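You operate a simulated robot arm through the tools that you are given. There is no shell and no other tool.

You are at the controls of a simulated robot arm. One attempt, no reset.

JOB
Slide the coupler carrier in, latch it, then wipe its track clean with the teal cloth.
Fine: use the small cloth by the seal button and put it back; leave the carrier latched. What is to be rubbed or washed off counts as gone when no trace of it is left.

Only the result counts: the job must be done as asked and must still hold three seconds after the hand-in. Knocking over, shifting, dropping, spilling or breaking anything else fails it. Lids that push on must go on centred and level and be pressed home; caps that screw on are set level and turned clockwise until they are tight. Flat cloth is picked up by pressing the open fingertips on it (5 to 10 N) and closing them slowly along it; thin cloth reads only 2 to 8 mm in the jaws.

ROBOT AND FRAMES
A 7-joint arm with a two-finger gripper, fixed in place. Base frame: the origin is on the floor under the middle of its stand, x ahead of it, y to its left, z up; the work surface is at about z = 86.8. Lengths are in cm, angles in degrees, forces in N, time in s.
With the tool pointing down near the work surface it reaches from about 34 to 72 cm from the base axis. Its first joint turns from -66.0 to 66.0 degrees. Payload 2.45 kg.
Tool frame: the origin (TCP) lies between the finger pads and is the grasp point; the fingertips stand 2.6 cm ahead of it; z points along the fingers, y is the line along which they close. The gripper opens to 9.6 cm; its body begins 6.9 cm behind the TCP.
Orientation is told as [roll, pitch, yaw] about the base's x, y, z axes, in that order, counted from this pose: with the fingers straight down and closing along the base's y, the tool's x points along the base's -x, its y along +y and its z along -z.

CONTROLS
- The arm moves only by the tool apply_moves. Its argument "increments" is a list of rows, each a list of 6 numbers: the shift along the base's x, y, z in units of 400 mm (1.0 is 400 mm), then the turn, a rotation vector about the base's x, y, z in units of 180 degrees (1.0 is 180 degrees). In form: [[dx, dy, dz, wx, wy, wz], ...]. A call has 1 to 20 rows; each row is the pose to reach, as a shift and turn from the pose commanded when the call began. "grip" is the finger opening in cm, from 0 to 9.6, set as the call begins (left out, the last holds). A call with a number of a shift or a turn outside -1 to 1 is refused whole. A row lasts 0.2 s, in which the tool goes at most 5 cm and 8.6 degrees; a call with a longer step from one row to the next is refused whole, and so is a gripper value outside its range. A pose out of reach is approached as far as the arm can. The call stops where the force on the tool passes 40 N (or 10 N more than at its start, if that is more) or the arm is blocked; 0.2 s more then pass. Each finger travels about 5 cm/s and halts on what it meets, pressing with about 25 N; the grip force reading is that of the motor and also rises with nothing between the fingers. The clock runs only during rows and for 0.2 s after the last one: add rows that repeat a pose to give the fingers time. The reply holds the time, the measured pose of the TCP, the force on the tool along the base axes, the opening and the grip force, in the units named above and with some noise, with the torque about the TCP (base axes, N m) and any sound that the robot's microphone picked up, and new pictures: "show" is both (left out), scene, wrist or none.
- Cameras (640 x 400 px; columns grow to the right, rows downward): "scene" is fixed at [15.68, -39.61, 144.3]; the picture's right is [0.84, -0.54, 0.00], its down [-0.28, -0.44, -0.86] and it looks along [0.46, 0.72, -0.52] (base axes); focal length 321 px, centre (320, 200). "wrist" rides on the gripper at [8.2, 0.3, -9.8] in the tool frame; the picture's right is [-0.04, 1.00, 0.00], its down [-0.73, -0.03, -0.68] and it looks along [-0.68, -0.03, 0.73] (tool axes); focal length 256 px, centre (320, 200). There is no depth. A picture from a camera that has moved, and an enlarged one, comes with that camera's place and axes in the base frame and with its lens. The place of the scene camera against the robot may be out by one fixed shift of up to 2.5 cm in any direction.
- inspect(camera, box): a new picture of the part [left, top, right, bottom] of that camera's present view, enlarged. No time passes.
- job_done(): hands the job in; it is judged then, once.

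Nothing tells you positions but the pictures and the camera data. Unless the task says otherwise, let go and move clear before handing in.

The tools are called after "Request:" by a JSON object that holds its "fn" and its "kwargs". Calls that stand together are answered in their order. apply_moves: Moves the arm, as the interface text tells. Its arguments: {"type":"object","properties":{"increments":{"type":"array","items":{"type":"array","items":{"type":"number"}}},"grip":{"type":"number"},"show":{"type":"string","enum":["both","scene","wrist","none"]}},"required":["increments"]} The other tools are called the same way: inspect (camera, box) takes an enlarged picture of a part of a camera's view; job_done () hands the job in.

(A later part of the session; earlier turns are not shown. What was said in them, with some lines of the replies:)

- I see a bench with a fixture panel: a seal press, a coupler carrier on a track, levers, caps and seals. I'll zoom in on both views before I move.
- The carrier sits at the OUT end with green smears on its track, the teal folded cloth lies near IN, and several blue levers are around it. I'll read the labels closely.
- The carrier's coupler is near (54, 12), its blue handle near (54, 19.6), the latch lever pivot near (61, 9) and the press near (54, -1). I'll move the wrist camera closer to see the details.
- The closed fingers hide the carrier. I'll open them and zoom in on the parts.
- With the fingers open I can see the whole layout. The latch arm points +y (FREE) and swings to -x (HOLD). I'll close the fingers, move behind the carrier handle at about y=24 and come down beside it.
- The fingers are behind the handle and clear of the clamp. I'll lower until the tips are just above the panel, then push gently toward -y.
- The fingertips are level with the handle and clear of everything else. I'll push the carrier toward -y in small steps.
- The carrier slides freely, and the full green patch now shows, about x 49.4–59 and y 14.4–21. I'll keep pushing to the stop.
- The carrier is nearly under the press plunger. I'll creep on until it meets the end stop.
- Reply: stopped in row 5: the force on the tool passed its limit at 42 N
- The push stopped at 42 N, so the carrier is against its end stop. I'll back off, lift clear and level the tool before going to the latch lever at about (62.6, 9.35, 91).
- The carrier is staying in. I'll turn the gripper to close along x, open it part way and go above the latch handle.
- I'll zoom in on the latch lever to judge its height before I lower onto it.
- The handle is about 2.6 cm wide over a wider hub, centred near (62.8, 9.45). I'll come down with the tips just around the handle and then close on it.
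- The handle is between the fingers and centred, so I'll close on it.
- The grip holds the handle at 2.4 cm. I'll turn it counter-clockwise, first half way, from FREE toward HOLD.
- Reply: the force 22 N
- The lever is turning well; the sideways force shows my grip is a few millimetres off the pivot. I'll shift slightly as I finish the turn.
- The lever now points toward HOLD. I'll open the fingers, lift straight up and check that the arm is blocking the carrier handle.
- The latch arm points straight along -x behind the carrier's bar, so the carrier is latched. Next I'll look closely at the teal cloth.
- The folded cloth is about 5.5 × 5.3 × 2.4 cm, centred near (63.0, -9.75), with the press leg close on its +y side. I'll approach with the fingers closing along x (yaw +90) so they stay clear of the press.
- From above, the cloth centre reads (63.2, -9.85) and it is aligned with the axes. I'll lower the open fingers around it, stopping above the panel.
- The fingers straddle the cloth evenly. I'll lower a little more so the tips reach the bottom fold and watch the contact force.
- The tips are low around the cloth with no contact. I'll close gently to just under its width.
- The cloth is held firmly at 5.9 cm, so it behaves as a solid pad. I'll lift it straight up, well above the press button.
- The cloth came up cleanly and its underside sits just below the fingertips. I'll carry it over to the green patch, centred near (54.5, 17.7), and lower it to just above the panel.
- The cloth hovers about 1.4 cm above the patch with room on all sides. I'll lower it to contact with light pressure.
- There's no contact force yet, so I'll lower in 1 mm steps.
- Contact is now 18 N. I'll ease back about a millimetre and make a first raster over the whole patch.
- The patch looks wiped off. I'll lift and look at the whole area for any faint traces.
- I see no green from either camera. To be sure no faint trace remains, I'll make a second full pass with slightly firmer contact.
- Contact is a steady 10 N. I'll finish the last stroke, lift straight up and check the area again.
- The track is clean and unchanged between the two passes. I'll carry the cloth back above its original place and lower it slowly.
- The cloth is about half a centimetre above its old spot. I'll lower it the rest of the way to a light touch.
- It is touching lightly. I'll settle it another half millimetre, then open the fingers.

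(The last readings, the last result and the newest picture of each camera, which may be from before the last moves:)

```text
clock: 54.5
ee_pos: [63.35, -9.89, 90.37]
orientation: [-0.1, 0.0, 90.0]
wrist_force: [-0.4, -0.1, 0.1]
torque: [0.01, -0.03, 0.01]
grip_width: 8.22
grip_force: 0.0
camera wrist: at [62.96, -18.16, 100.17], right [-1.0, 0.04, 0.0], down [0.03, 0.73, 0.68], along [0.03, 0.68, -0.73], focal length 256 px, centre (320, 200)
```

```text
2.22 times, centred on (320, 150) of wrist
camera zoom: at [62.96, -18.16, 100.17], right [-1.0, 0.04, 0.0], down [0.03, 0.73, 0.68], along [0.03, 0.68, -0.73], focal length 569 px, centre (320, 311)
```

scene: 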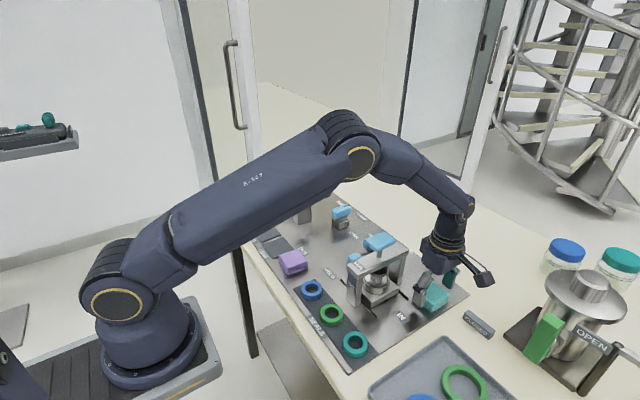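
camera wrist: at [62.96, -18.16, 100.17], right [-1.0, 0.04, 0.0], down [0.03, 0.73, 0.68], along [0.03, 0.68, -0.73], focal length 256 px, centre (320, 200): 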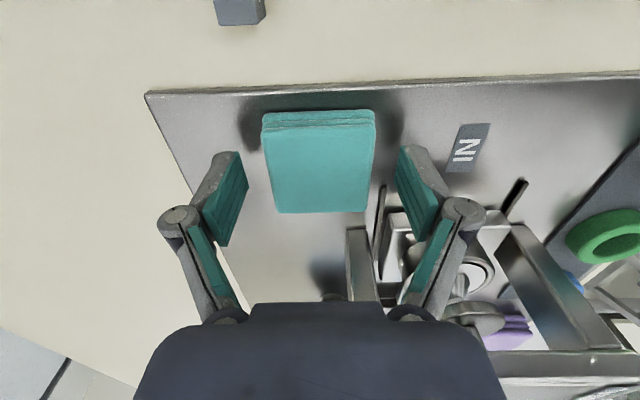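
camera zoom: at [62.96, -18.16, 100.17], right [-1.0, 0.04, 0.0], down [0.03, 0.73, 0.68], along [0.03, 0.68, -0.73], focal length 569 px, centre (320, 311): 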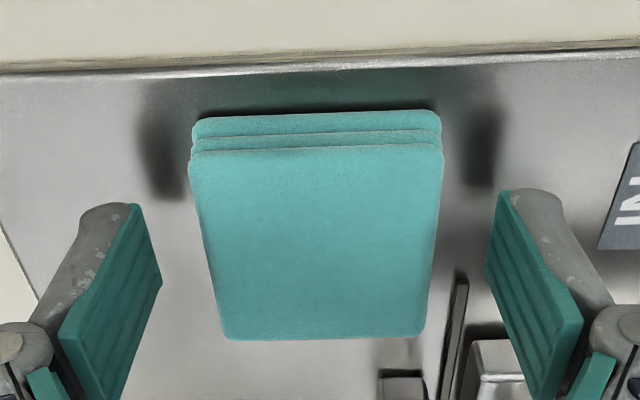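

The cloth is back in its place and released. I'll lift straight up, move clear and check everything from above.

Request:
{"fn": "apply_moves", "kwargs": {"increments": [[0, 0, 0.05, 0, 0, 0], [0, 0, 0.15, 0, 0, 0], [0, 0, 0.25, 0, 0, 0], [0, 0, 0.35, 0, 0, 0], [0, 0, 0.45, 0, 0, 0], [0, 0, 0.48, 0, 0, 0], [-0.04, 0.02, 0.48, 0, 0, -0.0455], [-0.08, 0.05, 0.48, 0, 0, -0.091], [-0.12, 0.08, 0.48, 0, 0, -0.1365], [-0.16, 0.11, 0.48, 0, 0, -0.182], [-0.2, 0.14, 0.48, 0, 0, -0.2275], [-0.24, 0.18, 0.48, 0, 0, -0.273], [-0.28, 0.22, 0.48, 0, 0, -0.3185], [-0.32, 0.26, 0.48, 0, 0, -0.364], [-0.36, 0.3, 0.48, 0, 0, -0.4095], [-0.4, 0.34, 0.48, 0, 0, -0.455], [-0.44, 0.38, 0.48, 0, 0, -0.5], [-0.48, 0.42, 0.48, 0, 0, -0.5], [-0.52, 0.46, 0.48, 0, 0, -0.5], [-0.52, 0.46, 0.48, 0, 0, -0.5]], "grip": 9.6}}

Request:
{"fn": "inspect", "kwargs": {"camera": "wrist", "box": [200, 60, 440, 240]}}

Request:
{"fn": "inspect", "kwargs": {"camera": "scene", "box": [340, 230, 480, 330]}}

Request:
{"fn": "inspect", "kwargs": {"camera": "scene", "box": [220, 140, 380, 280]}}

```text
clock: 58.7
ee_pos: [42.38, 8.52, 109.56]
orientation: [-0.1, 0.0, -0.1]
wrist_force: [-0.3, -0.7, -0.4]
torque: [0.02, 0.02, -0.01]
grip_width: 9.61
grip_force: 0.1
camera wrist: at [34.27, 8.78, 119.36], right [0.04, 1.0, 0.0], down [0.73, -0.03, 0.68], along [0.68, -0.03, -0.73], focal length 256 px, centre (320, 200)
```

scene: 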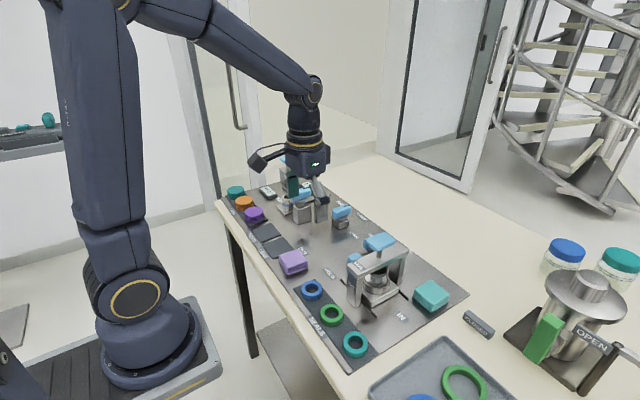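
wrist: 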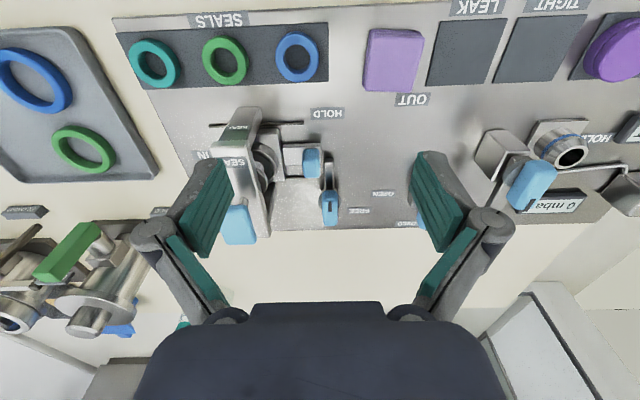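

```text
2.22 times, centred on (320, 150) of wrist
camera zoom: at [34.27, 8.78, 119.36], right [0.04, 1.0, 0.0], down [0.73, -0.03, 0.68], along [0.68, -0.03, -0.73], focal length 569 px, centre (320, 311)
```

zoom: 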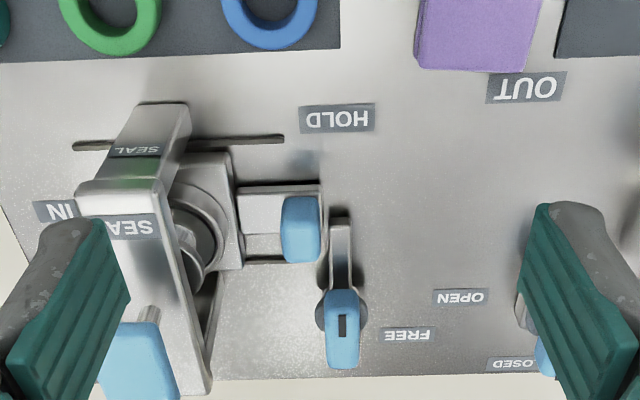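

```text
4.00 times, centred on (410, 280) of scene
camera zoom: at [15.68, -39.61, 144.3], right [0.84, -0.54, 0.0], down [-0.28, -0.44, -0.86], along [0.46, 0.72, -0.52], focal length 1283 px, centre (-40, -120)
```

zoom: 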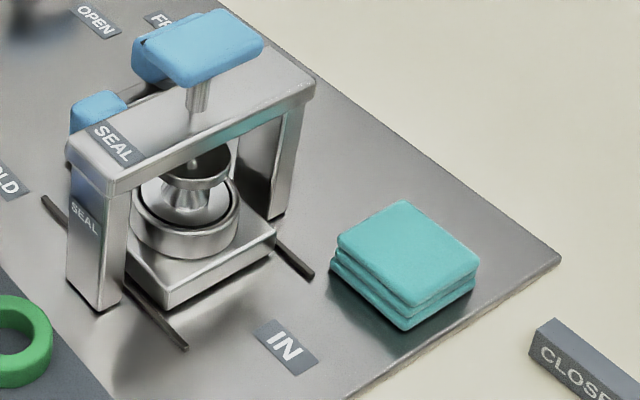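

```text
2.86 times, centred on (300, 210) of scene
camera zoom: at [15.68, -39.61, 144.3], right [0.84, -0.54, 0.0], down [-0.28, -0.44, -0.86], along [0.46, 0.72, -0.52], focal length 916 px, centre (377, 171)
```

zoom: 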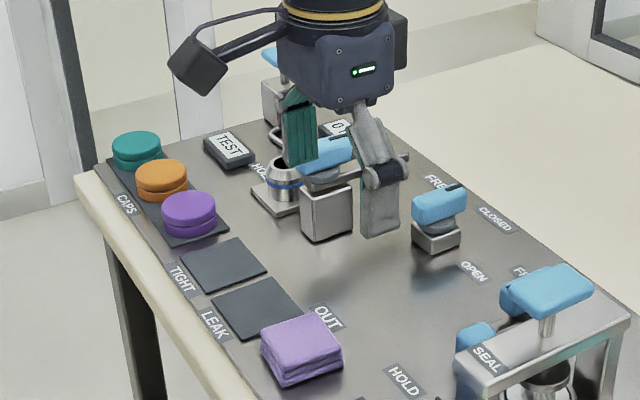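

The final check looks right:
- **Carrier:** it is fully in under the press, with the latch arm across its end pointing at HOLD.
- **Track:** I see no green left in either camera view.
- **Cloth:** the teal cloth is back exactly where it started, and nothing else has moved.

The gripper is clear, so I'm handing the job in.

Request:
{"fn": "job_done", "kwargs": {}}

```text
The job is handed in.
```

The job is handed in, and the final camera check showed every part done; I haven't seen the judge's verdict.

- **Carrier:** I pushed it in until it hit the end stop under the seal press.
- **Latch:** I turned the lever 90°, from FREE to HOLD, so its arm lies across the end of the carrier. There was no click and I felt no end stop. I judged it latched from the arm's position and did not pull on the carrier to test it.
- **Track:** I wiped the green patch with the teal cloth in two full passes. No trace showed in either camera view.
- **Cloth:** it is back where it started by the seal press, and the gripper is clear of the bench. I saw nothing else moved or knocked.
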